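You operate a simulated robot arm through the tools that you are given. There is no shell and no other tool. Be economical: measure what you need, move in short steps, check, and stop when the job is done.

Carry out the task below with a simulated two-armed robot. There is one attempt and no reset: what you move stays moved.

TASK
Push the sliding lid shut. Fetch the steel bowl from the top of the wall bench and set it on the disc mould. Take the dish from the top of the wall bench and leave it on the rubber mat. Pick up the blue ladle from the right end of the stores bench with one hand, pass it to the other hand and put it on the low shelf of the wash bench. Do these in any order.

The check looks at the end state, three seconds after you hand in, the way a careful person would. Anything else that was tipped, shoved, dropped, spilled or broken makes it a failure. A push-on lid holds only when it is set on centred and level and pressed home; a screw cap is set on level and turned clockwise until tight.

THE ROBOT
Two 7-joint arms with two-finger grippers on one trunk, on a base that drives. Base frame: it is fixed to the floor where the robot stands at the start and does not move with it; the origin is under the middle of the robot, x ahead of it, y to its left, z up; the surface under the hand at the start is at about z = 88. Readings come in cm, degrees, newtons and seconds.
The left shoulder is at the start at [8.5, 21.6, 111.7], the right one opposite. With the tool pointing down near the work surface each hand reaches from about 30 to 82 cm from the robot's upright axis, wherever it stands, measured 20 degrees to its own side. Places, roughly: blue ladle (14x8x34 cm) [-160, 380, 90]; disc mould (28x15x3 cm) [-40, 410, 80]; dish (9x9x3 cm) [-110, 400, 80]; low shelf of the wash bench [-30, 210, 30]; rubber mat (20x32 cm) [-34, 216, 88]; sliding lid [70, -10, 90]; steel bowl (17x17x8 cm) [-60, 390, 80]. Payload 3.18 kg a hand.
Tool frame (each hand has its own): the origin (TCP) lies between the finger pads and is the grasp point; the fingertips stand 3 cm ahead of it; z points along the fingers, y is the line along which they close. The gripper opens to 14.4 cm. The gripper's body begins 10.3 cm behind the TCP.
Orientation is told as [roll, pitch, yaw] about the base's x, y, z axes, in that order, counted from this pose: with the fingers straight down and closing along the base's y, the tool's x points along the base's -x, its y along +y and its z along -z.

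THE INTERFACE
- The arms move only by the tool move_arm. It takes "left_series", "right_series" or both (then of equal length, played together; a hand with none holds still); each is a list that holds one entry, the list of rows, each a list of 7 numbers: the shift along the tool's x, y, z in units of 200 mm (1.0 is 200 mm), then the turn, a rotation vector about the tool's x, y, z in units of 120 degrees (1.0 is 120 degrees), then the opening, from 0 (shut) to 1 (fully open). In form: [[[x, y, z, rx, ry, rz, hand], ...]]. A call has 1 to 8 rows; each row is the pose to reach, as a shift and turn from the pose commanded when the call began, along the tool's axes at that moment. A call with a number of a shift or a turn outside -1 to 1 is refused whole. A row lasts 0.2 s, in which the tool goes at most 5 cm and 8.6 degrees; a call with a longer step from one row to the next is refused whole, and so is a gripper value outside its range. A pose out of reach is approached as far as the arm can. The call stops where the force on the tool passes 40 N (or 10 N more than at its start, if that is more) or the arm is blocked; 0.2 s more then pass. The fingers move at their own pace and stop on an object; they squeeze with about 20 N. The grip force told is the motor's: it shows also when the fingers shut on nothing. Time passes only in rows, and 0.2 s behind the last, so rows that repeat a pose let the fingers close. It gives the time, the measured TCP pose, the force on the tool (base axes), the opening and the grip force at its end, in the units of the frame above (readings bear some noise), with the torque about the TCP (base axes, N m) and any sound that the robot's microphone picked up.
- Cameras (640 x 400 px; columns grow to the right, rows downward): "scene" is now at [19.68, -0.86, 130.47]; the picture's right is [-0.06, -1.00, 0.00], its down [-0.49, 0.03, -0.87] and it looks along [0.87, -0.06, -0.49] (base axes); focal length 286 px, centre (320, 200). "left" rides on the left gripper at [7.6, -1.6, -14.3] in its tool frame; the picture's right is [0.21, 0.98, 0.00], its down [-0.84, 0.18, -0.51] and it looks along [-0.50, 0.11, 0.86] (tool axes); focal length 218 px, centre (320, 200). "right" rides on the right gripper at [7.6, 1.6, -14.3] in its tool frame; the picture's right is [-0.21, 0.98, 0.00], its down [-0.84, -0.18, -0.51] and it looks along [-0.50, -0.11, 0.86] (tool axes); focal length 218 px, centre (320, 200). There is no depth. A picture from a camera that has moved, and an enlarged one, comes with that camera's place and axes in the base frame and with its lens. The place of the scene camera against the robot may be out by one fixed shift of up to 1.8 cm in any direction.
- capture(camera): a new picture of that camera. The clock stands still meanwhile.
- slide_trunk(by): slides the trunk up (or, below 0, down) by that many cm; the arms and the scene camera ride with it, the base frame stays. It gives what a move gives, with no picture.
- base_move(legs): drives the robot by 1 to 6 legs, each [ahead, left, turn to the left] in cm, cm and degrees, along the robot's own axes; the way and the turn of a leg run together, so that a leg with both is an arc; at most 150 cm and 180 degrees a leg. The arms and the cameras ride along, it lands a little off, and it stops where it bumps. It gives what a move gives.
- pan_tilt(pan, tilt): turns the head with the scene camera to pan (to the left, within 80 degrees either way) and tilt (down, from -29 to 69), counted from straight ahead of the robot. It gives what a move gives.
- inspect(camera, box): a new picture of the part [left, top, right, bottom] of that camera's present view, enlarged. The clock stands still meanwhile.
- hand_in(): hands the job in; it is judged then, once.

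Work in short steps. Places have to be worked out from the pictures, the camera data and where the tool is seen: move nearer, look again, correct. Check each grasp and each placing, and mend what went wrong. You have 165 turns and 122 pictures in all, those below and enlarged ones among them. Open the grippers and draw the arms clear of the work before you hand the job in, unless the task says otherwise; then end with one line.

The tools are called after "Emit:" by a JSON object that holds its "method" and its "body". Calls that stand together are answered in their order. move_arm: Moves the arms, as the interface text tells. Its arguments: {"type":"object","properties":{"left_series":{"type":"array"},"right_series":{"type":"array"}},"required":[]} The other tools are called the same way: slide_trunk (by) slides the trunk up or down; base_move (legs) drives the base; pan_tilt (pan, tilt) turns the head that bears the scene camera; capture (camera) takes a picture; inspect (camera, box) takes an enlarged picture of a part of a camera's view; hand_in () hands the job in.

At the start:

```text
clock: 0.0
left_tcp_pos: [39.52, 13.74, 115.08]
left_tcp_rot: [-0.1, -0.1, 0.2]
left_contact_force: [1.1, -0.2, -0.2]
left_moment: [-0.01, 0.01, 0.0]
left_grip_width: 14.36
left_grasp_force: 0.1
right_tcp_pos: [44.49, -21.69, 110.1]
right_tcp_rot: [0.0, 0.0, 0.0]
right_contact_force: [0.7, -0.4, 0.7]
right_moment: [0.0, 0.0, 0.0]
right_grip_width: 14.41
right_grasp_force: 0.1
trunk travel left (down, up): [-20.0, 16.9]
robot x, y, heading: [0.46, 0.16, 0.1]
head pan, tilt: [-3.7, 29.3]
```

scene: 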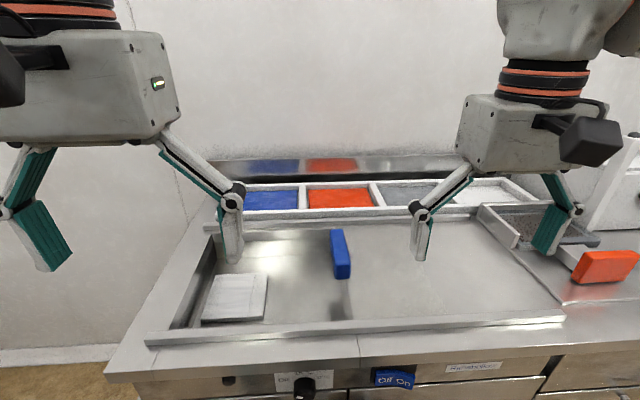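
right: 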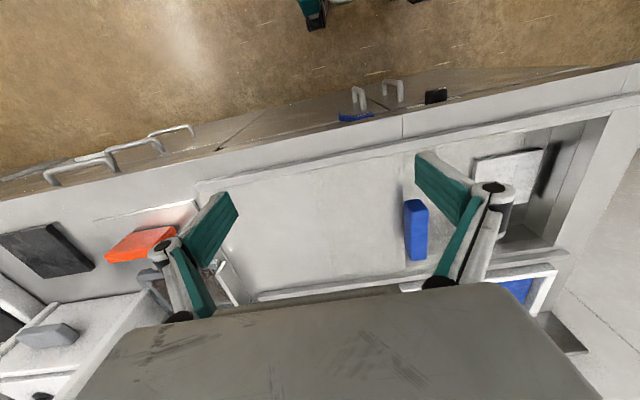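
left: 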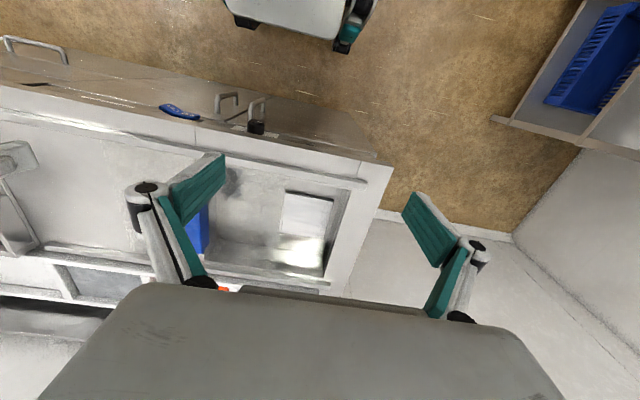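

I start by looking closely at the lid and its surroundings.

Emit:
{"method": "inspect", "body": {"camera": "scene", "box": [100, 160, 600, 400]}}

Emit:
{"method": "inspect", "body": {"camera": "right", "box": [180, 100, 640, 360]}}

```text
1.28 times, centred on (350, 280) of scene
camera zoom: at [19.68, -0.86, 130.47], right [-0.06, -1.0, 0.0], down [-0.49, 0.03, -0.87], along [0.87, -0.06, -0.49], focal length 366 px, centre (282, 98)
```

zoom: 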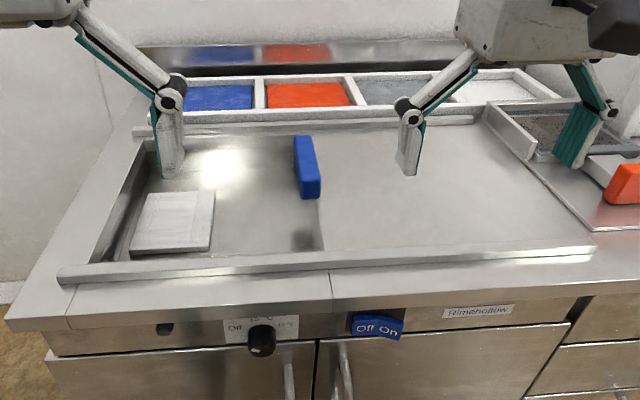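

```text
1.39 times, centred on (410, 230) of right
camera zoom: at [36.78, -20.07, 124.31], right [0.21, 0.98, 0.0], down [0.84, -0.18, 0.51], along [0.5, -0.11, -0.86], focal length 304 px, centre (195, 158)
```

zoom: 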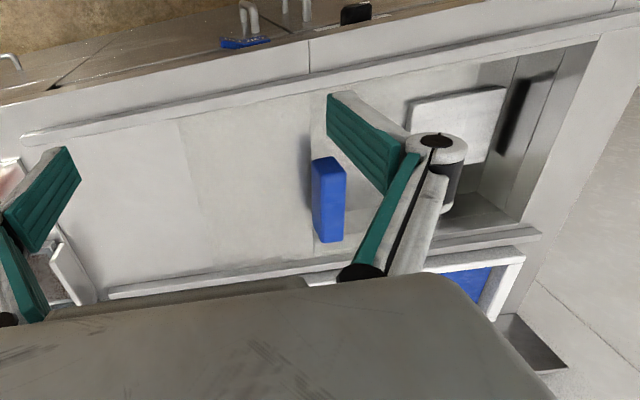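

The blue handle of the lid is at about (66, -8), top about z 93, and the lid has to go left (+y) to about y 20. I move the left hand toward the handle and the right hand slightly out of the way.

Emit:
{"method": "move_arm", "body": {"left_series": [[[-0.16, -0.13, 0, 0, 0, 0, 0.6], [-0.32, -0.26, 0, 0, 0, 0, 0.6], [-0.48, -0.39, 0, 0, 0, 0, 0.6], [-0.64, -0.52, 0, 0, 0, 0, 0.6], [-0.8, -0.65, 0, 0, 0, 0, 0.6], [-0.96, -0.8, 0.1, 0, 0, 0, 0.6], [-1, -0.95, 0.2, 0, 0, 0, 0.6], [-1, -1, 0.35, 0, 0, 0, 0.6]]], "right_series": [[[0.1, -0.15, 0, 0, 0, 0, 0.5], [0.2, -0.3, 0, 0, 0, 0, 0.5], [0.3, -0.4, 0, 0, 0, 0, 0.3], [0.3, -0.5, 0, 0, 0, 0, 0.2], [0.3, -0.5, 0, 0, 0, 0, 0.2], [0.3, -0.5, 0, 0, 0, 0, 0.2], [0.3, -0.5, 0, 0, 0, 0, 0.2], [0.3, -0.5, 0, 0, 0, 0, 0.2]]]}}

Emit:
{"method": "capture", "body": {"camera": "left"}}

Emit:
{"method": "capture", "body": {"camera": "scene"}}

```text
clock: 1.8
left_tcp_pos: [59.51, -6.19, 108.12]
left_tcp_rot: [-0.1, 0.0, 0.2]
left_contact_force: [0.3, -0.2, -0.7]
left_moment: [0.0, -0.01, -0.01]
left_grip_width: 8.65
left_grasp_force: 0.1
right_tcp_pos: [38.66, -31.66, 109.73]
right_tcp_rot: [0.0, 0.2, 0.1]
right_contact_force: [0.7, 0.0, -0.1]
right_moment: [-0.05, -0.03, 0.0]
right_grip_width: 2.88
right_grasp_force: 0.1
trunk travel left (down, up): [-20.0, 16.9]
robot x, y, heading: [0.26, -0.15, 0.2]
head pan, tilt: [-3.7, 29.3]
```

```text
116 pictures are left
camera left: at [51.89, -7.73, 122.18], right [-0.21, 0.98, 0.0], down [0.84, 0.18, 0.51], along [0.5, 0.1, -0.86], focal length 218 px, centre (320, 200)
```

left: 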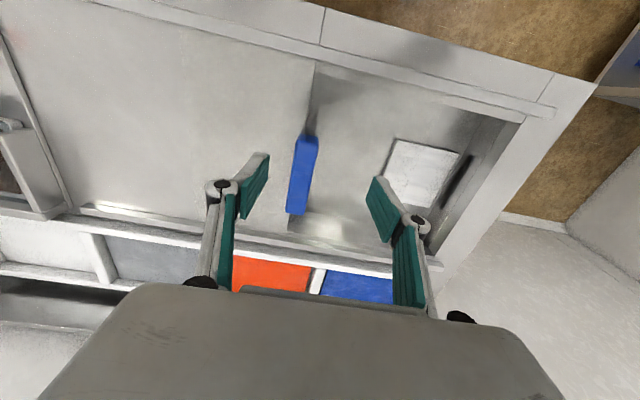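

```text
115 pictures are left
camera scene: at [19.76, -0.84, 130.44], right [-0.06, -1.0, 0.0], down [-0.49, 0.03, -0.87], along [0.87, -0.06, -0.49], focal length 286 px, centre (320, 200)
```

scene: 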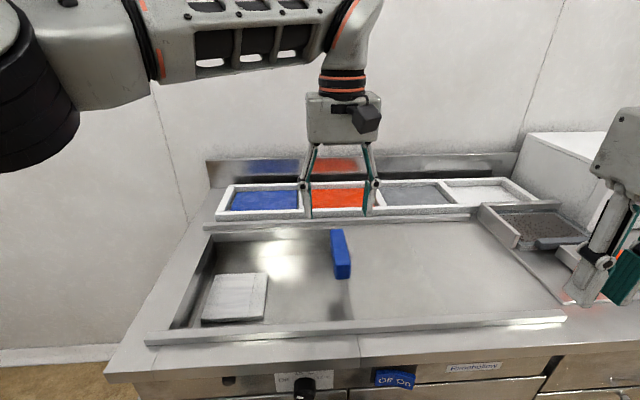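

The handle is at (65.7, -7.8), spanning z 88.4 to 92.8. I straddle it and go down to z 93, then close.

Emit:
{"method": "move_arm", "body": {"left_series": [[[-0.15, -0.04, 0.1, 0, 0, 0, 0.6], [-0.31, -0.08, 0.25, 0, 0, 0, 0.6], [-0.31, -0.08, 0.42, 0, 0, 0, 0.6], [-0.31, -0.08, 0.59, 0, 0, 0, 0.6], [-0.31, -0.08, 0.74, 0, 0, 0, 0.6], [-0.31, -0.08, 0.74, 0, 0, 0, 0.2], [-0.31, -0.08, 0.74, 0, 0, 0, 0.0], [-0.31, -0.08, 0.74, 0, 0, 0, 0.0]]]}}

Emit:
{"method": "capture", "body": {"camera": "scene"}}

```text
clock: 2.4
left_tcp_pos: [64.55, -8.1, 112.06]
left_tcp_rot: [-16.0, 2.3, 0.1]
left_contact_force: [-0.3, -0.3, 0.4]
left_moment: [0.0, -0.03, -0.03]
left_grip_width: 8.67
left_grasp_force: 0.1
left hand out of reach, approached as far as the arm can: row 2
right_tcp_pos: [38.63, -31.69, 109.78]
right_tcp_rot: [0.0, 0.0, 0.0]
right_contact_force: [0.1, -0.6, -0.3]
right_moment: [0.02, -0.01, 0.01]
right_grip_width: 2.9
right_grasp_force: 0.0
trunk travel left (down, up): [-20.0, 16.9]
robot x, y, heading: [-0.07, -0.14, -0.1]
head pan, tilt: [-3.7, 29.3]
stopped in row 2 (left hand): the arm was blocked; the commanded pose is now the measured one
```

```text
114 pictures are left
camera scene: at [19.67, -0.84, 130.46], right [-0.06, -1.0, 0.0], down [-0.49, 0.03, -0.87], along [0.87, -0.06, -0.49], focal length 286 px, centre (320, 200)
```

scene: 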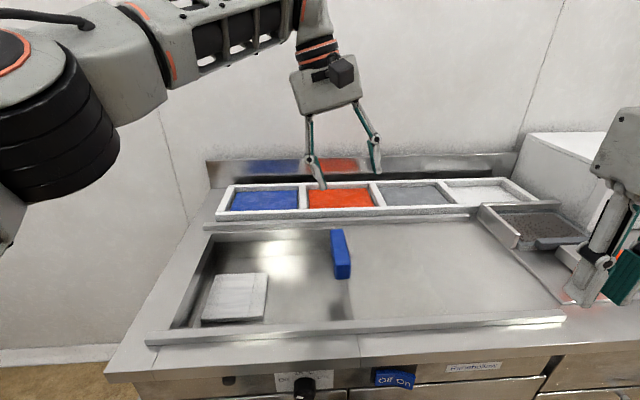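

The left arm cannot reach down there from here, so I bring the left hand back level and then drive left to use the right hand.

Emit:
{"method": "move_arm", "body": {"left_series": [[[0.15, 0.11, -0.05, -0.02, 0, 0, 0.6], [0.3, 0.22, -0.1, -0.05, -0.005, 0, 0.6], [0.45, 0.33, -0.15, -0.08, -0.01, 0, 0.6], [0.6, 0.44, -0.2, -0.1, -0.015, 0, 0.6], [0.75, 0.56, -0.25, -0.12, -0.019, 0, 0.6], [0.9, 0.68, -0.31, -0.133, -0.019, 0, 0.6], [1.0, 0.8, -0.36, -0.133, -0.019, 0, 0.6], [1.0, 0.92, -0.42, -0.133, -0.019, 0, 0.6]]]}}

Emit:
{"method": "base_move", "body": {"legs": [[0, 20, 0]]}}

Emit:
{"method": "capture", "body": {"camera": "scene"}}

```text
clock: 4.2
left_tcp_pos: [44.53, 11.67, 115.83]
left_tcp_rot: [0.1, 0.1, 0.4]
left_contact_force: [0.4, -0.5, -1.0]
left_moment: [-0.02, 0.02, 0.01]
left_grip_width: 8.63
left_grasp_force: 0.0
right_tcp_pos: [38.52, -31.62, 109.97]
right_tcp_rot: [0.0, 0.0, 0.0]
right_contact_force: [-0.2, 0.0, 1.1]
right_moment: [-0.01, -0.05, 0.01]
right_grip_width: 2.89
right_grasp_force: 0.1
trunk travel left (down, up): [-20.0, 16.9]
robot x, y, heading: [0.35, -0.37, -0.0]
head pan, tilt: [-3.7, 29.3]
```

```text
clock: 6.6
left_tcp_pos: [44.61, 31.76, 115.84]
left_tcp_rot: [0.2, 0.0, 0.4]
left_contact_force: [-0.5, -0.1, -0.3]
left_moment: [-0.04, 0.02, -0.03]
left_grip_width: 8.65
left_grasp_force: 0.1
right_tcp_pos: [38.57, -11.44, 109.82]
right_tcp_rot: [0.0, 0.1, 0.1]
right_contact_force: [-0.2, -0.6, 0.4]
right_moment: [0.0, 0.01, 0.0]
right_grip_width: 2.88
right_grasp_force: 0.2
trunk travel left (down, up): [-20.0, 16.9]
robot x, y, heading: [-0.09, 19.93, -0.1]
head pan, tilt: [-3.7, 29.3]
```

```text
113 pictures are left
camera scene: at [19.66, 19.31, 130.47], right [-0.06, -1.0, 0.0], down [-0.49, 0.03, -0.87], along [0.87, -0.05, -0.49], focal length 286 px, centre (320, 200)
```

scene: 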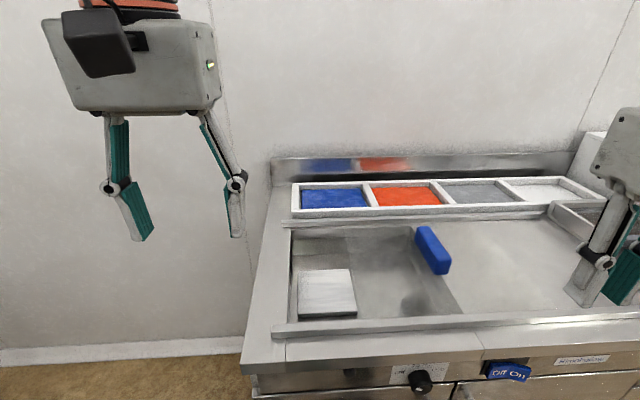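

Now the right hand goes to the handle, with the left moved further left.

Emit:
{"method": "move_arm", "body": {"right_series": [[[-0.15, 0.02, 0, 0, 0, 0, 0.6], [-0.3, 0.05, 0, 0, 0, 0, 0.6], [-0.45, 0.08, 0, 0, 0, 0, 0.6], [-0.6, 0.11, 0, 0, 0, 0, 0.6], [-0.75, 0.14, 0.1, 0, 0, 0, 0.6], [-0.88, 0.17, 0.2, 0, 0, 0, 0.6], [-1, 0.17, 0.3, 0, 0, 0, 0.6], [-1, 0.17, 0.4, 0, 0, 0, 0.6]]], "left_series": [[[0.1, 0.1, 0, 0, 0, 0, 0.6], [0.2, 0.2, 0, 0, 0, 0, 0.6], [0.3, 0.3, 0, 0, 0, 0, 0.6], [0.3, 0.4, 0, 0, 0, 0, 0.6], [0.3, 0.5, 0, 0, 0, 0, 0.6], [0.3, 0.6, 0, 0, 0, 0, 0.6], [0.3, 0.6, 0, 0, 0, 0, 0.6], [0.3, 0.6, 0, 0, 0, 0, 0.6]]]}}

Emit:
{"method": "capture", "body": {"camera": "right"}}

```text
clock: 8.4
left_tcp_pos: [38.55, 43.67, 115.77]
left_tcp_rot: [0.3, 0.0, 0.4]
left_contact_force: [-0.7, 0.0, -0.3]
left_moment: [0.0, 0.04, 0.0]
left_grip_width: 8.65
left_grasp_force: 0.0
right_tcp_pos: [58.5, -7.87, 101.8]
right_tcp_rot: [0.1, 0.0, 0.0]
right_contact_force: [0.2, -1.1, -0.3]
right_moment: [-0.04, -0.03, 0.02]
right_grip_width: 8.63
right_grasp_force: 0.0
trunk travel left (down, up): [-20.0, 16.9]
robot x, y, heading: [0.09, 20.21, -0.2]
head pan, tilt: [-3.7, 29.3]
```

```text
112 pictures are left
camera right: at [50.8, -6.32, 116.05], right [0.21, 0.98, 0.0], down [0.84, -0.18, 0.51], along [0.5, -0.1, -0.86], focal length 218 px, centre (320, 200)
```

right: 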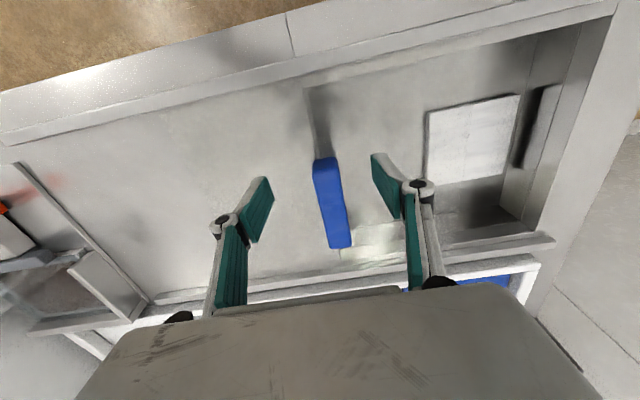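

Handle confirmed at (65, -7.7). I go down over it and close.

Emit:
{"method": "move_arm", "body": {"right_series": [[[-0.16, 0.01, 0.05, 0, 0, 0, 0.6], [-0.32, 0.01, 0.1, 0, 0, 0, 0.6], [-0.32, 0.01, 0.28, 0, 0, 0, 0.6], [-0.32, 0.01, 0.43, 0, 0, 0, 0.6], [-0.32, 0.01, 0.43, 0, 0, 0, 0.0], [-0.32, 0.01, 0.43, 0, 0, 0, 0.0], [-0.32, 0.01, 0.43, 0, 0, 0, 0.0]]]}}

Emit:
{"method": "capture", "body": {"camera": "scene"}}

```text
clock: 10.0
left_tcp_pos: [38.44, 43.8, 115.72]
left_tcp_rot: [0.2, 0.2, 0.3]
left_contact_force: [0.5, 0.1, 0.0]
left_moment: [-0.03, 0.02, 0.0]
left_grip_width: 8.64
left_grasp_force: 0.0
right_tcp_pos: [65.05, -7.69, 93.07]
right_tcp_rot: [0.0, 0.1, 0.1]
right_contact_force: [-1.3, 0.6, -5.1]
right_moment: [-0.04, -1.26, -0.17]
right_grip_width: 3.17
right_grasp_force: 45.8
right hand out of reach, approached as far as the arm can: row 2
trunk travel left (down, up): [-20.0, 16.9]
robot x, y, heading: [-0.12, 20.23, -0.1]
head pan, tilt: [-3.7, 29.3]
```

```text
111 pictures are left
camera scene: at [19.67, 19.27, 130.46], right [-0.06, -1.0, 0.0], down [-0.49, 0.03, -0.87], along [0.87, -0.05, -0.49], focal length 286 px, centre (320, 200)
```

scene: 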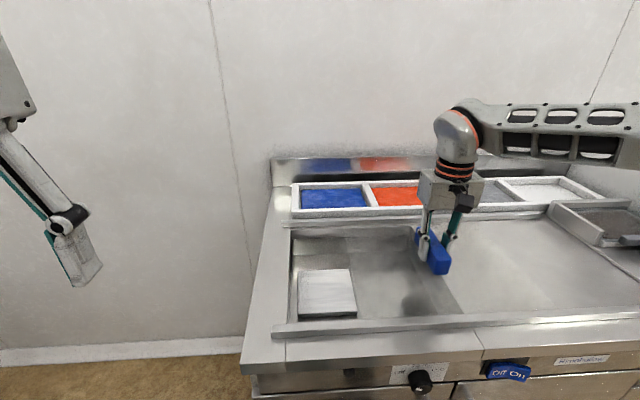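

Gripped. I slide the lid left in slow rows.

Emit:
{"method": "move_arm", "body": {"right_series": [[[0, 0.08, 0, 0, 0, 0, 0], [0, 0.18, 0, 0, 0, 0, 0], [0, 0.3, 0, 0, 0, 0, 0], [0, 0.42, 0, 0, 0, 0, 0], [0, 0.54, 0, 0, 0, 0, 0], [0, 0.66, 0, 0, 0, 0, 0], [0, 0.78, 0, 0, 0, 0, 0], [0, 0.9, 0, 0, 0, 0, 0]]]}}

Emit:
{"method": "capture", "body": {"camera": "scene"}}

```text
clock: 11.7
left_tcp_pos: [38.57, 43.59, 115.92]
left_tcp_rot: [0.3, 0.0, 0.3]
left_contact_force: [0.4, 0.3, -0.2]
left_moment: [-0.06, -0.02, -0.02]
left_grip_width: 8.62
left_grasp_force: 0.0
right_tcp_pos: [65.07, 7.4, 93.06]
right_tcp_rot: [-0.9, 0.1, -0.6]
right_contact_force: [-1.3, -12.0, -3.6]
right_moment: [0.08, -0.55, 1.25]
right_grip_width: 3.18
right_grasp_force: 44.8
trunk travel left (down, up): [-20.0, 16.9]
robot x, y, heading: [-0.19, 20.11, -0.0]
head pan, tilt: [-3.7, 29.3]
stopped in row 8 (right hand): the force on the tool passed its limit at 51 N (the readings are from after the stop); the commanded pose is now the measured one
```

```text
110 pictures are left
camera scene: at [19.65, 19.24, 130.49], right [-0.07, -1.0, 0.0], down [-0.49, 0.03, -0.87], along [0.87, -0.06, -0.49], focal length 286 px, centre (320, 200)
```

scene: 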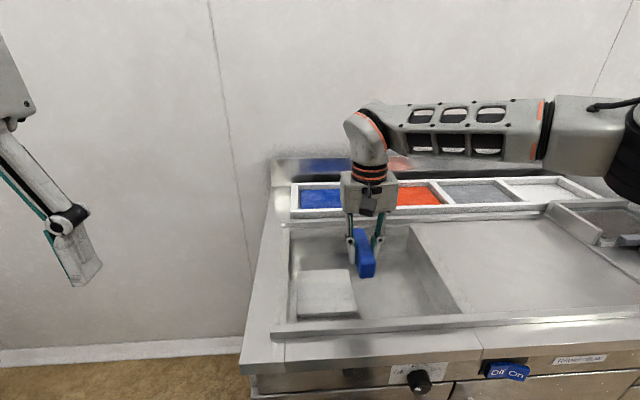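

The handle moved 15 cm and met resistance; I zoom in to see what actually slid.

Emit:
{"method": "inspect", "body": {"camera": "scene", "box": [250, 190, 570, 390]}}

Emit:
{"method": "capture", "body": {"camera": "right"}}

```text
2.00 times, centred on (410, 290) of scene
camera zoom: at [19.65, 19.24, 130.49], right [-0.07, -1.0, 0.0], down [-0.49, 0.03, -0.87], along [0.87, -0.06, -0.49], focal length 572 px, centre (140, 20)
```

zoom: 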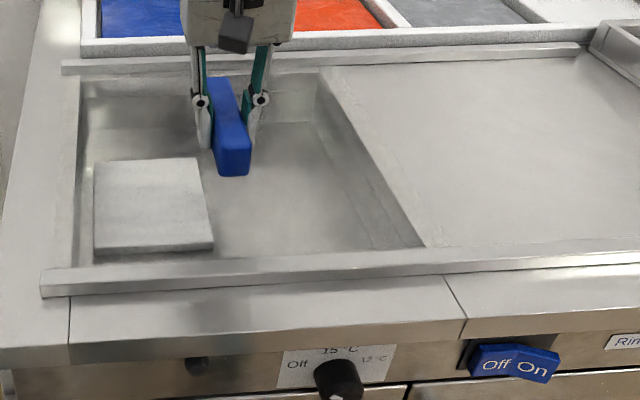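

```text
108 pictures are left
camera right: at [57.37, 9.28, 107.38], right [0.22, 0.98, -0.02], down [0.84, -0.18, 0.51], along [0.49, -0.12, -0.86], focal length 218 px, centre (320, 200)
```

right: 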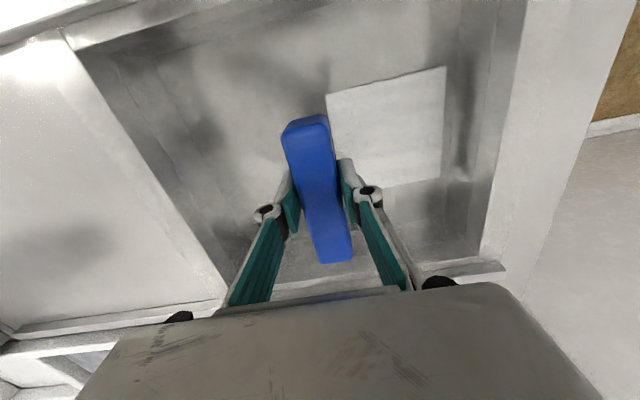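

The bar stopped at y 7.4, the middle of the well (about -7 to 21), which suggests a clear lid with a central handle. I look closer for the lid's edges.

Emit:
{"method": "inspect", "body": {"camera": "scene", "box": [265, 210, 475, 341]}}

Emit:
{"method": "inspect", "body": {"camera": "right", "box": [60, 0, 540, 300]}}

```text
3.05 times, centred on (370, 276) of scene
camera zoom: at [19.65, 19.24, 130.49], right [-0.07, -1.0, 0.0], down [-0.49, 0.03, -0.87], along [0.87, -0.06, -0.49], focal length 871 px, centre (168, -30)
```

zoom: 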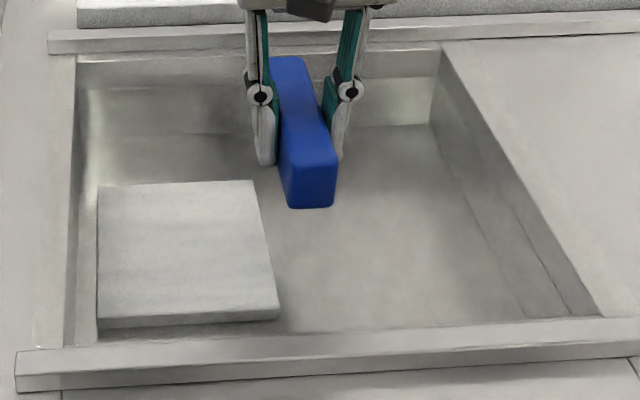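

```text
1.33 times, centred on (300, 150) of right
camera zoom: at [57.37, 9.28, 107.38], right [0.22, 0.98, -0.02], down [0.84, -0.18, 0.51], along [0.49, -0.12, -0.86], focal length 291 px, centre (347, 267)
```

zoom: 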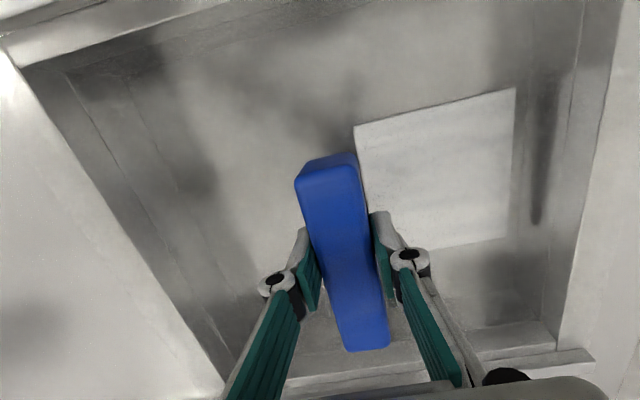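

I test by pushing on a little: an immediate stop means the lid is at its end.

Emit:
{"method": "move_arm", "body": {"right_series": [[[0, 0.03, 0, 0, 0, 0, 0], [0, 0.06, 0, 0, 0, 0, 0], [0, 0.09, 0, 0, 0, 0, 0], [0, 0.12, 0, 0, 0, 0, 0]]]}}

```text
clock: 12.3
left_tcp_pos: [38.64, 43.41, 115.77]
left_tcp_rot: [0.3, 0.0, 0.1]
left_contact_force: [0.4, 1.0, 0.4]
left_moment: [-0.04, 0.0, 0.0]
left_grip_width: 8.64
left_grasp_force: 0.1
right_tcp_pos: [65.08, 7.42, 93.18]
right_tcp_rot: [-1.4, 0.2, -1.4]
right_contact_force: [-4.7, -12.2, 4.1]
right_moment: [-0.44, 0.42, 1.31]
right_grip_width: 3.21
right_grasp_force: 44.8
trunk travel left (down, up): [-20.0, 16.9]
robot x, y, heading: [-0.17, 19.94, 0.1]
head pan, tilt: [-3.7, 29.3]
stopped in row 2 (right hand): the force on the tool passed its limit at 45 N (the readings are from after the stop); the commanded pose is now the measured one
```

It is firmly at its stop. I release and lift straight up.

Emit:
{"method": "move_arm", "body": {"right_series": [[[0, 0, 0, 0, 0, 0, 0.25], [0, 0, 0, 0, 0, 0, 0.4], [0, 0, -0.1, 0, 0, 0, 0.4], [0, 0, -0.3, 0, 0, 0, 0.4], [0.1, -0.05, -0.5, 0.01, 0, 0, 0.4], [0.25, -0.1, -0.7, 0.01, 0, 0, 0.4], [0.4, -0.2, -0.85, 0.01, 0, 0.0, 0.4], [0.6, -0.3, -0.9, 0.01, 0, 0, 0.4]]]}}

Emit:
{"method": "capture", "body": {"camera": "scene"}}

```text
refused: row 6 steps farther than a row can; nothing moved
```

```text
105 pictures are left
camera scene: at [19.52, 19.07, 130.5], right [-0.07, -1.0, 0.0], down [-0.49, 0.03, -0.87], along [0.87, -0.06, -0.49], focal length 286 px, centre (320, 200)
```

scene: 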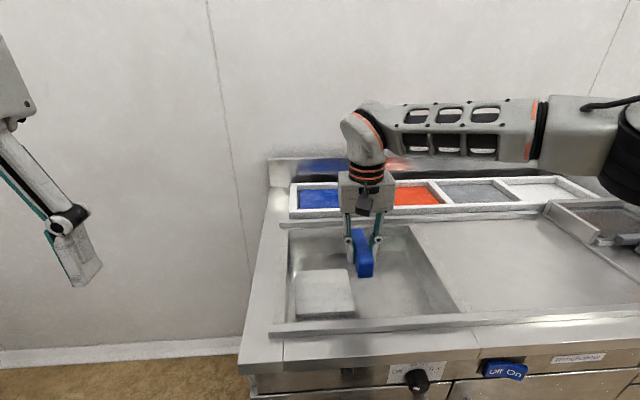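

I retry with smaller steps.

Emit:
{"method": "move_arm", "body": {"right_series": [[[0, 0, 0, 0, 0, 0, 0.25], [0, 0, 0, 0, 0, 0, 0.4], [0, 0, -0.1, 0, 0, 0, 0.4], [0, 0, -0.3, 0, 0, 0, 0.4], [0, 0, -0.5, 0.0, 0, 0, 0.4], [0.1, -0.05, -0.65, -0.01, 0, 0.01, 0.4], [0.25, -0.1, -0.75, -0.01, 0, 0.01, 0.4], [0.45, -0.15, -0.8, -0.01, 0, 0.01, 0.4]]]}}

Emit:
{"method": "capture", "body": {"camera": "scene"}}

```text
clock: 14.1
left_tcp_pos: [38.29, 43.42, 115.82]
left_tcp_rot: [0.3, -0.1, 0.1]
left_contact_force: [-0.7, -0.2, 0.2]
left_moment: [0.01, -0.01, 0.01]
left_grip_width: 8.64
left_grasp_force: 0.0
right_tcp_pos: [56.0, 5.15, 109.1]
right_tcp_rot: [0.0, 0.2, -2.5]
right_contact_force: [0.0, -0.2, 0.0]
right_moment: [0.04, -0.03, -0.02]
right_grip_width: 5.77
right_grasp_force: 0.1
trunk travel left (down, up): [-20.0, 16.9]
robot x, y, heading: [-0.54, 20.44, -0.4]
head pan, tilt: [-3.7, 29.3]
```

```text
104 pictures are left
camera scene: at [19.53, 19.02, 130.5], right [-0.07, -1.0, 0.0], down [-0.49, 0.03, -0.87], along [0.87, -0.06, -0.49], focal length 286 px, centre (320, 200)
```

scene: 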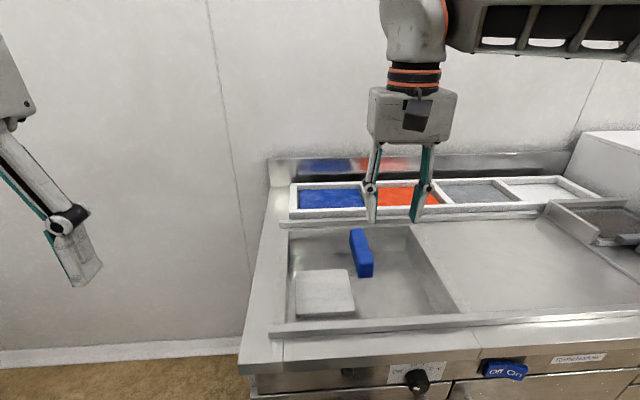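

The handle stands over the well on its own: the lid is clear and shut. I stow the right hand and look around to the left.

Emit:
{"method": "move_arm", "body": {"right_series": [[[0.2, -0.05, -0.05, 0, 0, 0.02, 0.4], [0.4, -0.1, -0.1, 0, 0, 0.02, 0.4], [0.6, -0.15, -0.15, 0, 0, 0.02, 0.4], [0.8, -0.25, -0.2, 0, 0, 0.02, 0.4], [0.85, -0.35, -0.25, 0, 0, 0.02, 0.4]]]}}

Emit:
{"method": "base_move", "body": {"legs": [[-40, 0, 0], [0, 0, 90]]}}

Emit:
{"method": "pan_tilt", "body": {"pan": 0, "tilt": 12}}

Emit:
{"method": "capture", "body": {"camera": "scene"}}

```text
clock: 15.3
left_tcp_pos: [38.62, 43.48, 115.83]
left_tcp_rot: [0.2, -0.1, 0.1]
left_contact_force: [-1.0, 0.0, 0.6]
left_moment: [0.01, -0.01, 0.01]
left_grip_width: 8.61
left_grasp_force: 0.0
right_tcp_pos: [38.91, -1.07, 114.3]
right_tcp_rot: [-0.1, 0.2, -5.1]
right_contact_force: [0.6, -0.2, 0.4]
right_moment: [0.0, -0.02, 0.03]
right_grip_width: 5.76
right_grasp_force: 0.2
trunk travel left (down, up): [-20.0, 16.9]
robot x, y, heading: [0.17, 19.95, -0.2]
head pan, tilt: [-3.7, 29.3]
```

```text
clock: 21.5
left_tcp_pos: [-62.85, 59.24, 115.75]
left_tcp_rot: [0.2, 0.0, 89.0]
left_contact_force: [0.7, 0.1, 0.0]
left_moment: [-0.01, -0.04, 0.0]
left_grip_width: 8.64
left_grasp_force: 0.2
right_tcp_pos: [-18.4, 58.85, 114.17]
right_tcp_rot: [0.0, 0.2, 84.1]
right_contact_force: [0.0, 0.3, 0.0]
right_moment: [0.03, 0.0, 0.02]
right_grip_width: 5.78
right_grasp_force: 0.0
trunk travel left (down, up): [-20.0, 16.9]
robot x, y, heading: [-40.11, 20.24, 88.9]
head pan, tilt: [-3.7, 29.3]
```

```text
clock: 22.3
left_tcp_pos: [-62.71, 59.2, 115.75]
left_tcp_rot: [0.2, 0.0, 89.0]
left_contact_force: [0.1, 0.4, 0.4]
left_moment: [-0.01, 0.03, 0.0]
left_grip_width: 8.66
left_grasp_force: 0.1
right_tcp_pos: [-18.4, 58.8, 114.32]
right_tcp_rot: [-0.1, 0.3, 84.0]
right_contact_force: [-0.1, -1.0, -0.2]
right_moment: [-0.02, 0.01, 0.01]
right_grip_width: 5.76
right_grasp_force: 0.0
trunk travel left (down, up): [-20.0, 16.9]
robot x, y, heading: [-40.17, 20.21, 89.0]
head pan, tilt: [0.0, 12.0]
```

```text
103 pictures are left
camera scene: at [-38.64, 38.79, 133.26], right [1.0, -0.02, 0.0], down [0.0, -0.21, -0.98], along [0.02, 0.98, -0.21], focal length 286 px, centre (320, 200)
```

scene: 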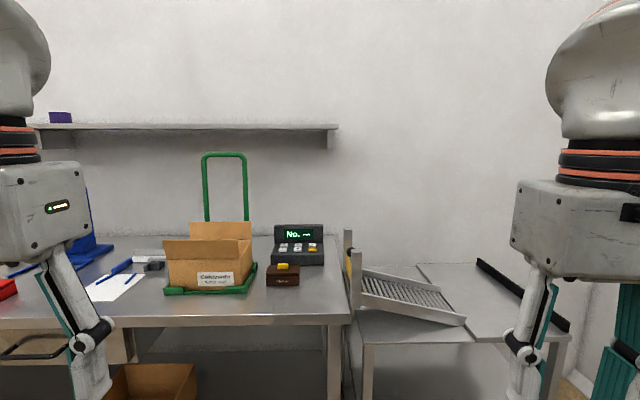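

Desks and a wall are ahead at about y 100–170; the targets lie further, so I look to both sides.

Emit:
{"method": "pan_tilt", "body": {"pan": 65, "tilt": 12}}

Emit:
{"method": "capture", "body": {"camera": "scene"}}

Emit:
{"method": "pan_tilt", "body": {"pan": -65, "tilt": 12}}

Emit:
{"method": "capture", "body": {"camera": "scene"}}

```text
clock: 23.7
left_tcp_pos: [-62.76, 59.26, 115.72]
left_tcp_rot: [0.2, 0.0, 89.0]
left_contact_force: [0.7, 0.1, -0.7]
left_moment: [-0.02, 0.01, -0.01]
left_grip_width: 8.64
left_grasp_force: 0.1
right_tcp_pos: [-18.36, 58.75, 114.23]
right_tcp_rot: [0.0, 0.3, 84.0]
right_contact_force: [0.6, -0.1, 0.6]
right_moment: [0.01, -0.01, 0.0]
right_grip_width: 5.78
right_grasp_force: 0.0
trunk travel left (down, up): [-20.0, 16.9]
robot x, y, heading: [-40.0, 20.09, 88.8]
head pan, tilt: [65.0, 12.0]
```

```text
102 pictures are left
camera scene: at [-47.21, 33.6, 133.27], right [0.44, 0.9, 0.0], down [0.19, -0.09, -0.98], along [-0.88, 0.43, -0.21], focal length 286 px, centre (320, 200)
```

scene: 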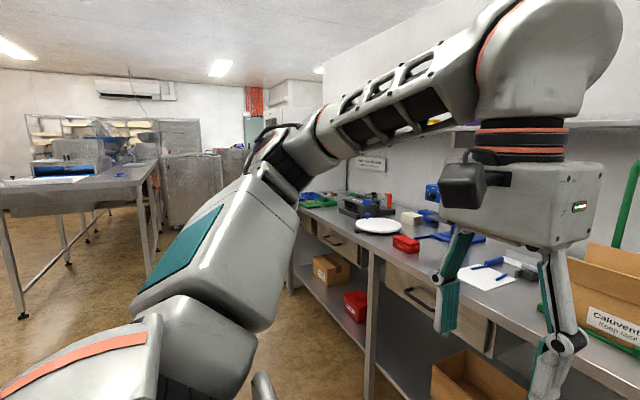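

```text
clock: 25.8
left_tcp_pos: [-62.76, 59.18, 115.77]
left_tcp_rot: [0.2, 0.0, 89.0]
left_contact_force: [-0.2, 0.9, -0.3]
left_moment: [0.0, -0.02, 0.0]
left_grip_width: 8.63
left_grasp_force: 0.0
right_tcp_pos: [-18.32, 58.72, 114.17]
right_tcp_rot: [0.0, 0.2, 84.0]
right_contact_force: [0.3, -0.7, 0.2]
right_moment: [0.0, -0.03, 0.01]
right_grip_width: 5.76
right_grasp_force: 0.0
trunk travel left (down, up): [-20.0, 16.9]
robot x, y, heading: [-39.89, 20.31, 88.7]
head pan, tilt: [-65.0, 12.0]
```

```text
101 pictures are left
camera scene: at [-30.32, 33.22, 133.27], right [0.4, -0.92, 0.0], down [-0.19, -0.08, -0.98], along [0.9, 0.39, -0.21], focal length 286 px, centre (320, 200)
```

scene: 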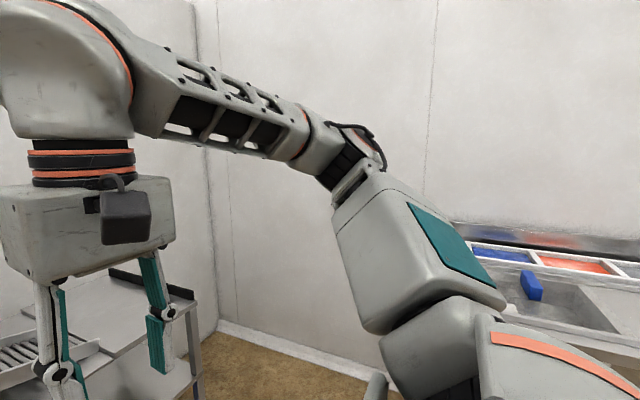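

The partition ahead ends far to the left, so the targets are in the space behind it. I turn to face -x and look along the aisle.

Emit:
{"method": "base_move", "body": {"legs": [[0, 0, 90]]}}

Emit:
{"method": "pan_tilt", "body": {"pan": 0, "tilt": 15}}

Emit:
{"method": "capture", "body": {"camera": "scene"}}

```text
clock: 30.0
left_tcp_pos: [-79.09, -2.63, 115.75]
left_tcp_rot: [0.2, 0.0, 179.3]
left_contact_force: [-0.1, -0.6, 0.6]
left_moment: [0.02, -0.05, 0.02]
left_grip_width: 8.64
left_grasp_force: 0.0
right_tcp_pos: [-78.68, 41.74, 114.25]
right_tcp_rot: [0.0, 0.2, 174.2]
right_contact_force: [-0.1, -0.1, -0.2]
right_moment: [-0.01, -0.03, 0.02]
right_grip_width: 5.76
right_grasp_force: 0.1
trunk travel left (down, up): [-20.0, 16.9]
robot x, y, heading: [-40.3, 20.17, 178.9]
head pan, tilt: [-65.0, 12.0]
```

```text
clock: 31.4
left_tcp_pos: [-79.02, -2.62, 115.77]
left_tcp_rot: [0.1, 0.0, 179.3]
left_contact_force: [1.4, -0.9, -0.8]
left_moment: [-0.01, 0.0, 0.03]
left_grip_width: 8.63
left_grasp_force: 0.0
right_tcp_pos: [-78.77, 41.82, 114.27]
right_tcp_rot: [0.0, 0.2, 174.1]
right_contact_force: [0.0, 1.5, 0.6]
right_moment: [-0.02, -0.02, -0.02]
right_grip_width: 5.78
right_grasp_force: 0.0
trunk travel left (down, up): [-20.0, 16.9]
robot x, y, heading: [-40.39, 19.87, 179.5]
head pan, tilt: [0.0, 15.0]
```

```text
100 pictures are left
camera scene: at [-57.96, 20.26, 132.78], right [0.02, 1.0, 0.0], down [0.26, 0.0, -0.97], along [-0.97, 0.02, -0.26], focal length 286 px, centre (320, 200)
```

scene: 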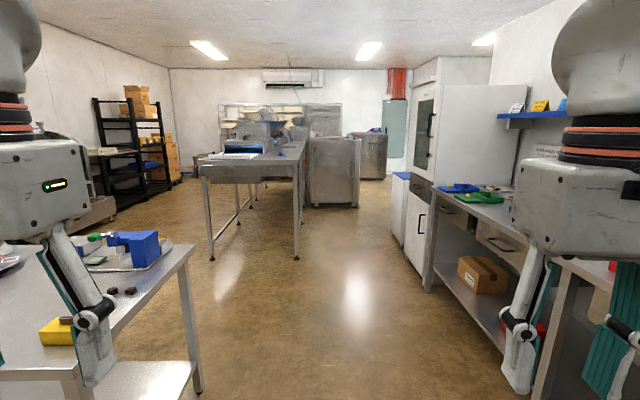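

The aisle is between the left tables (edge about y -25 and y 3) and the right bench (edge about y 100). I move to y 45 and drive forward to look past the white cabinet.

Emit:
{"method": "base_move", "body": {"legs": [[0, -25, 0.5], [150, 0, 0], [80, -2, 0]]}}

Emit:
{"method": "capture", "body": {"camera": "scene"}}

```text
clock: 44.0
left_tcp_pos: [-284.42, 28.87, 115.88]
left_tcp_rot: [0.2, -0.3, 177.9]
left_contact_force: [0.0, 0.4, -0.2]
left_moment: [0.0, -0.04, 0.02]
left_grip_width: 8.63
left_grasp_force: 0.0
right_tcp_pos: [-283.19, 73.49, 114.94]
right_tcp_rot: [0.2, -0.7, 172.5]
right_contact_force: [-0.5, -0.3, -0.1]
right_moment: [-0.02, 0.01, -0.02]
right_grip_width: 5.76
right_grasp_force: 0.1
trunk travel left (down, up): [-20.0, 16.9]
robot x, y, heading: [-245.84, 51.07, 177.7]
head pan, tilt: [0.0, 15.0]
stopped in leg 3: the robot was blocked; the commanded pose is now the measured one
```

```text
99 pictures are left
camera scene: at [-262.71, 51.14, 132.95], right [0.04, 1.0, 0.0], down [0.25, -0.01, -0.97], along [-0.97, 0.04, -0.25], focal length 286 px, centre (320, 200)
```

scene: 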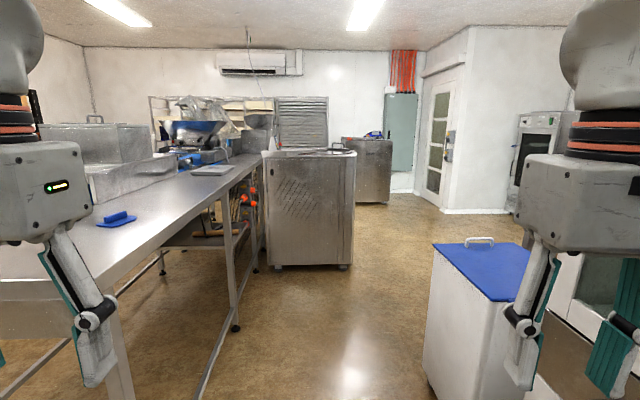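

The drive was blocked. I look to the right and left for what it touched.

Emit:
{"method": "pan_tilt", "body": {"pan": -70, "tilt": 25}}

Emit:
{"method": "capture", "body": {"camera": "scene"}}

Emit:
{"method": "pan_tilt", "body": {"pan": 60, "tilt": 40}}

Emit:
{"method": "capture", "body": {"camera": "scene"}}

```text
clock: 45.4
left_tcp_pos: [-284.32, 28.85, 115.86]
left_tcp_rot: [0.2, -0.2, 178.1]
left_contact_force: [-0.2, 1.0, 0.1]
left_moment: [0.03, 0.01, 0.01]
left_grip_width: 8.65
left_grasp_force: 0.1
right_tcp_pos: [-283.06, 73.36, 114.79]
right_tcp_rot: [0.3, -0.4, 172.5]
right_contact_force: [-0.1, -0.7, -1.0]
right_moment: [0.03, 0.03, 0.01]
right_grip_width: 5.74
right_grasp_force: 0.0
trunk travel left (down, up): [-20.0, 16.9]
robot x, y, heading: [-245.25, 51.33, 177.7]
head pan, tilt: [-70.0, 25.0]
```

```text
98 pictures are left
camera scene: at [-256.05, 59.56, 131.3], right [0.95, 0.3, -0.01], down [0.12, -0.4, -0.91], along [-0.28, 0.86, -0.42], focal length 286 px, centre (320, 200)
```

scene: 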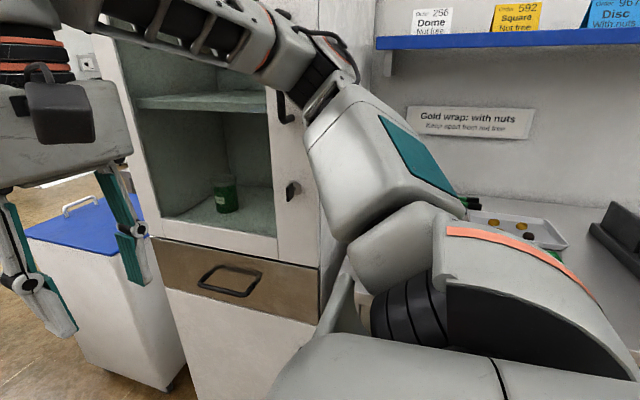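

```text
clock: 47.5
left_tcp_pos: [-284.32, 28.77, 115.94]
left_tcp_rot: [0.1, -0.1, 177.9]
left_contact_force: [0.9, -0.1, 0.1]
left_moment: [0.0, -0.01, 0.01]
left_grip_width: 8.63
left_grasp_force: 0.1
right_tcp_pos: [-283.08, 73.33, 114.77]
right_tcp_rot: [0.2, -0.5, 172.7]
right_contact_force: [0.2, 0.8, 0.0]
right_moment: [-0.02, -0.01, -0.02]
right_grip_width: 5.75
right_grasp_force: 0.1
trunk travel left (down, up): [-20.0, 16.9]
robot x, y, heading: [-245.77, 51.52, 178.0]
head pan, tilt: [60.0, 40.0]
```

```text
97 pictures are left
camera scene: at [-257.79, 43.62, 128.91], right [-0.84, 0.54, 0.01], down [0.34, 0.55, -0.77], along [-0.41, -0.64, -0.64], focal length 286 px, centre (320, 200)
```

scene: 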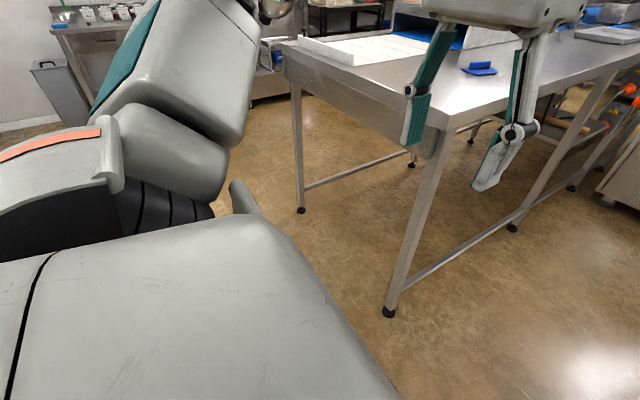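

The right elbow touched the white cabinet. I back off a little, and draw both arms forward and inward to narrow the robot.

Emit:
{"method": "base_move", "body": {"legs": [[-12, 8, 2]]}}

Emit:
{"method": "move_arm", "body": {"right_series": [[[-0.15, 0.04, 0, 0, 0, 0, 0.2], [-0.3, 0.08, 0, 0, 0, 0, 0.2], [-0.45, 0.12, 0, 0, 0, 0, 0.2], [-0.6, 0.16, 0, 0, 0, 0, 0.2], [-0.75, 0.2, 0, 0, 0, 0, 0.2], [-0.9, 0.25, 0, 0, 0, 0, 0.2], [-1, 0.3, 0, 0, 0, 0, 0.2]]], "left_series": [[[-0.15, -0.04, 0, 0, 0, 0, 0.2], [-0.3, -0.08, 0, 0, 0, 0, 0.2], [-0.45, -0.12, 0, 0, 0, 0, 0.2], [-0.6, -0.16, 0, 0, 0, 0, 0.2], [-0.75, -0.2, 0, 0, 0, 0, 0.2], [-0.9, -0.25, 0, 0, 0, 0, 0.2], [-1, -0.3, 0, 0, 0, 0, 0.2]]]}}

Emit:
{"method": "pan_tilt", "body": {"pan": -70, "tilt": 25}}

Emit:
{"method": "capture", "body": {"camera": "scene"}}

```text
clock: 48.9
left_tcp_pos: [-272.96, 19.59, 115.69]
left_tcp_rot: [0.2, 0.3, 179.9]
left_contact_force: [0.3, 0.0, 0.4]
left_moment: [0.05, 0.04, -0.02]
left_grip_width: 8.61
left_grasp_force: 0.0
right_tcp_pos: [-273.11, 64.32, 114.36]
right_tcp_rot: [0.2, 0.2, 174.4]
right_contact_force: [-0.3, 0.7, 0.0]
right_moment: [0.04, 0.05, 0.01]
right_grip_width: 5.77
right_grasp_force: 0.1
trunk travel left (down, up): [-20.0, 16.9]
robot x, y, heading: [-234.09, 43.15, 179.7]
head pan, tilt: [60.0, 40.0]
```

```text
clock: 50.5
left_tcp_pos: [-292.14, 25.11, 115.68]
left_tcp_rot: [0.3, 0.2, 180.0]
left_contact_force: [0.0, -0.5, 0.3]
left_moment: [0.02, 0.0, 0.04]
left_grip_width: 2.87
left_grasp_force: 0.0
left hand out of reach, approached as far as the arm can: row 7
right_tcp_pos: [-293.68, 60.1, 114.53]
right_tcp_rot: [0.3, 0.1, 174.6]
right_contact_force: [0.4, -0.3, -0.5]
right_moment: [0.0, 0.06, 0.02]
right_grip_width: 2.87
right_grasp_force: 0.0
trunk travel left (down, up): [-20.0, 16.9]
robot x, y, heading: [-233.79, 42.66, 179.5]
head pan, tilt: [60.0, 40.0]
```

```text
clock: 52.6
left_tcp_pos: [-292.01, 25.16, 115.6]
left_tcp_rot: [0.3, 0.2, 180.1]
left_contact_force: [0.4, -0.1, 0.2]
left_moment: [0.01, 0.0, 0.03]
left_grip_width: 2.87
left_grasp_force: 0.1
right_tcp_pos: [-293.66, 60.24, 114.41]
right_tcp_rot: [0.3, 0.1, 174.5]
right_contact_force: [0.2, -0.5, 0.1]
right_moment: [0.01, 0.02, 0.0]
right_grip_width: 2.87
right_grasp_force: 0.0
trunk travel left (down, up): [-20.0, 16.9]
robot x, y, heading: [-234.03, 43.05, 179.5]
head pan, tilt: [-70.0, 25.0]
```

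```text
96 pictures are left
camera scene: at [-245.79, 51.42, 131.16], right [0.94, 0.34, 0.0], down [0.14, -0.4, -0.91], along [-0.3, 0.85, -0.42], focal length 286 px, centre (320, 200)
```

scene: 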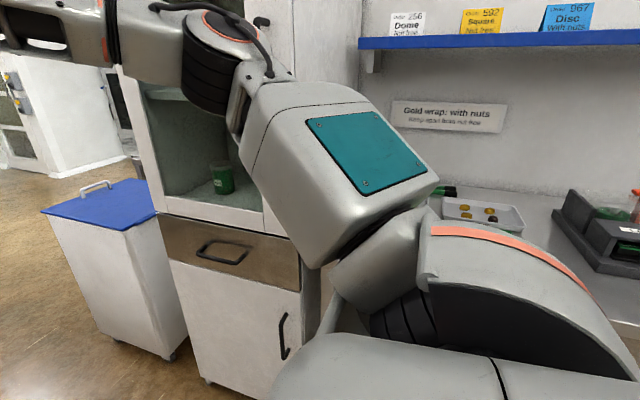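

The elbow is now narrower and clear of the cabinet front (y 112). I drive on along y 42 in two legs.

Emit:
{"method": "base_move", "body": {"legs": [[100, 0, 0], [80, 0, 0]]}}

Emit:
{"method": "capture", "body": {"camera": "scene"}}

```text
clock: 61.7
left_tcp_pos: [-473.03, 23.31, 115.6]
left_tcp_rot: [0.2, 0.2, -178.7]
left_contact_force: [-0.5, 0.2, -0.5]
left_moment: [0.0, 0.01, 0.0]
left_grip_width: 2.86
left_grasp_force: 0.1
right_tcp_pos: [-475.4, 58.26, 114.42]
right_tcp_rot: [0.3, 0.1, 175.8]
right_contact_force: [-0.5, -0.3, -0.4]
right_moment: [0.02, -0.03, -0.01]
right_grip_width: 2.88
right_grasp_force: 0.0
trunk travel left (down, up): [-20.0, 16.9]
robot x, y, heading: [-416.12, 42.59, -179.0]
head pan, tilt: [-70.0, 25.0]
```

```text
95 pictures are left
camera scene: at [-427.34, 50.6, 131.16], right [0.93, 0.36, 0.0], down [0.15, -0.39, -0.91], along [-0.32, 0.85, -0.42], focal length 286 px, centre (320, 200)
```

scene: 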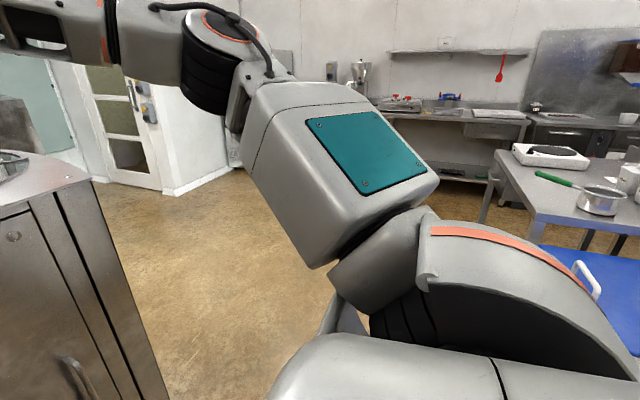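

There is open floor to the right beyond a table (left edge about x -389, y 155–238) and a wall bench row at y about 375. I turn right and look ahead.

Emit:
{"method": "base_move", "body": {"legs": [[15, 0, 0], [0, 0, -90]]}}

Emit:
{"method": "pan_tilt", "body": {"pan": -25, "tilt": 20}}

Emit:
{"method": "capture", "body": {"camera": "scene"}}

```text
clock: 66.9
left_tcp_pos: [-450.22, 99.37, 115.6]
left_tcp_rot: [0.5, 0.1, 91.7]
left_contact_force: [-0.1, 0.8, 0.1]
left_moment: [0.0, 0.05, 0.02]
left_grip_width: 2.87
left_grasp_force: 0.1
right_tcp_pos: [-415.21, 102.12, 114.43]
right_tcp_rot: [0.3, 0.1, 86.2]
right_contact_force: [0.1, -1.1, -0.5]
right_moment: [-0.02, 0.0, -0.06]
right_grip_width: 2.88
right_grasp_force: 0.1
trunk travel left (down, up): [-20.0, 16.9]
robot x, y, heading: [-430.3, 41.98, 91.6]
head pan, tilt: [-70.0, 25.0]
```

```text
clock: 68.0
left_tcp_pos: [-450.17, 99.38, 115.56]
left_tcp_rot: [0.3, 0.2, 91.7]
left_contact_force: [1.0, -0.9, -0.3]
left_moment: [-0.01, -0.01, 0.0]
left_grip_width: 2.89
left_grasp_force: 0.1
right_tcp_pos: [-415.18, 102.11, 114.36]
right_tcp_rot: [0.3, 0.1, 86.2]
right_contact_force: [0.2, 0.8, 0.0]
right_moment: [-0.02, 0.0, 0.01]
right_grip_width: 2.87
right_grasp_force: 0.0
trunk travel left (down, up): [-20.0, 16.9]
robot x, y, heading: [-430.5, 42.0, 91.5]
head pan, tilt: [-25.0, 20.0]
```

```text
94 pictures are left
camera scene: at [-425.99, 59.99, 131.97], right [0.92, -0.4, 0.0], down [-0.14, -0.31, -0.94], along [0.38, 0.86, -0.34], focal length 286 px, centre (320, 200)
```

scene: 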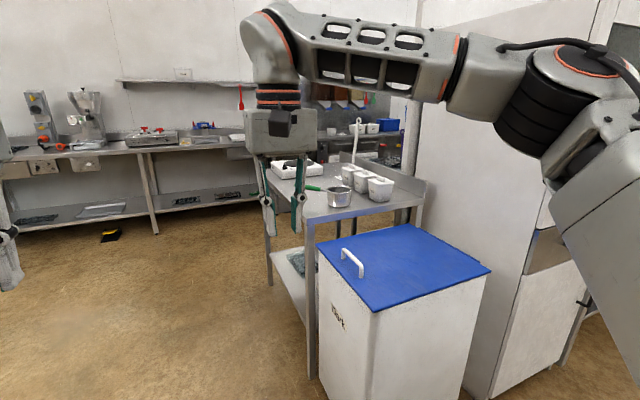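

I shift left to clear the table, then drive up to y about 300.

Emit:
{"method": "base_move", "body": {"legs": [[0, 28, -1.5], [130, 0, 0], [130, 0, 0], [0, 0, -90]]}}

Emit:
{"method": "pan_tilt", "body": {"pan": 0, "tilt": 20}}

Emit:
{"method": "capture", "body": {"camera": "scene"}}

```text
clock: 87.2
left_tcp_pos: [-400.1, 319.73, 115.56]
left_tcp_rot: [0.3, 0.1, -0.6]
left_contact_force: [-0.6, -0.1, 0.8]
left_moment: [0.03, 0.0, 0.04]
left_grip_width: 2.91
left_grasp_force: 0.0
right_tcp_pos: [-398.62, 284.8, 114.44]
right_tcp_rot: [0.3, 0.1, -6.2]
right_contact_force: [0.5, 0.5, 0.8]
right_moment: [-0.02, 0.02, 0.0]
right_grip_width: 2.89
right_grasp_force: 0.0
trunk travel left (down, up): [-20.0, 16.9]
robot x, y, heading: [-458.22, 302.8, -1.1]
head pan, tilt: [-25.0, 20.0]
```

```text
clock: 88.1
left_tcp_pos: [-400.02, 319.86, 115.6]
left_tcp_rot: [0.3, 0.2, -0.7]
left_contact_force: [-0.3, -0.8, 0.7]
left_moment: [-0.02, 0.01, 0.02]
left_grip_width: 2.88
left_grasp_force: 0.1
right_tcp_pos: [-398.81, 284.7, 114.51]
right_tcp_rot: [0.3, 0.1, -6.2]
right_contact_force: [0.0, -0.4, -0.3]
right_moment: [0.03, 0.03, -0.02]
right_grip_width: 2.87
right_grasp_force: 0.1
trunk travel left (down, up): [-20.0, 16.9]
robot x, y, heading: [-458.44, 302.96, -0.9]
head pan, tilt: [0.0, 20.0]
```

```text
93 pictures are left
camera scene: at [-438.06, 302.01, 131.97], right [-0.02, -1.0, 0.0], down [-0.34, 0.01, -0.94], along [0.94, -0.02, -0.34], focal length 286 px, centre (320, 200)
```

scene: 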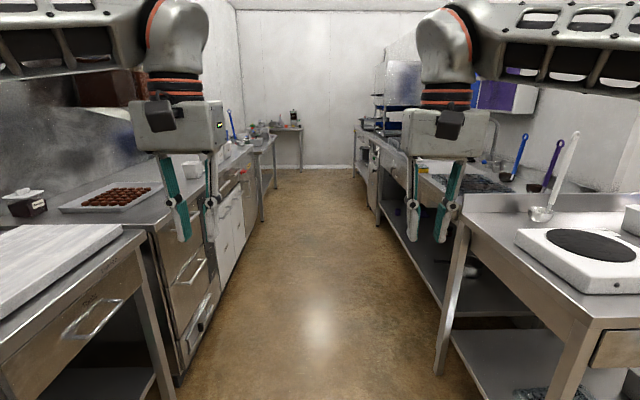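

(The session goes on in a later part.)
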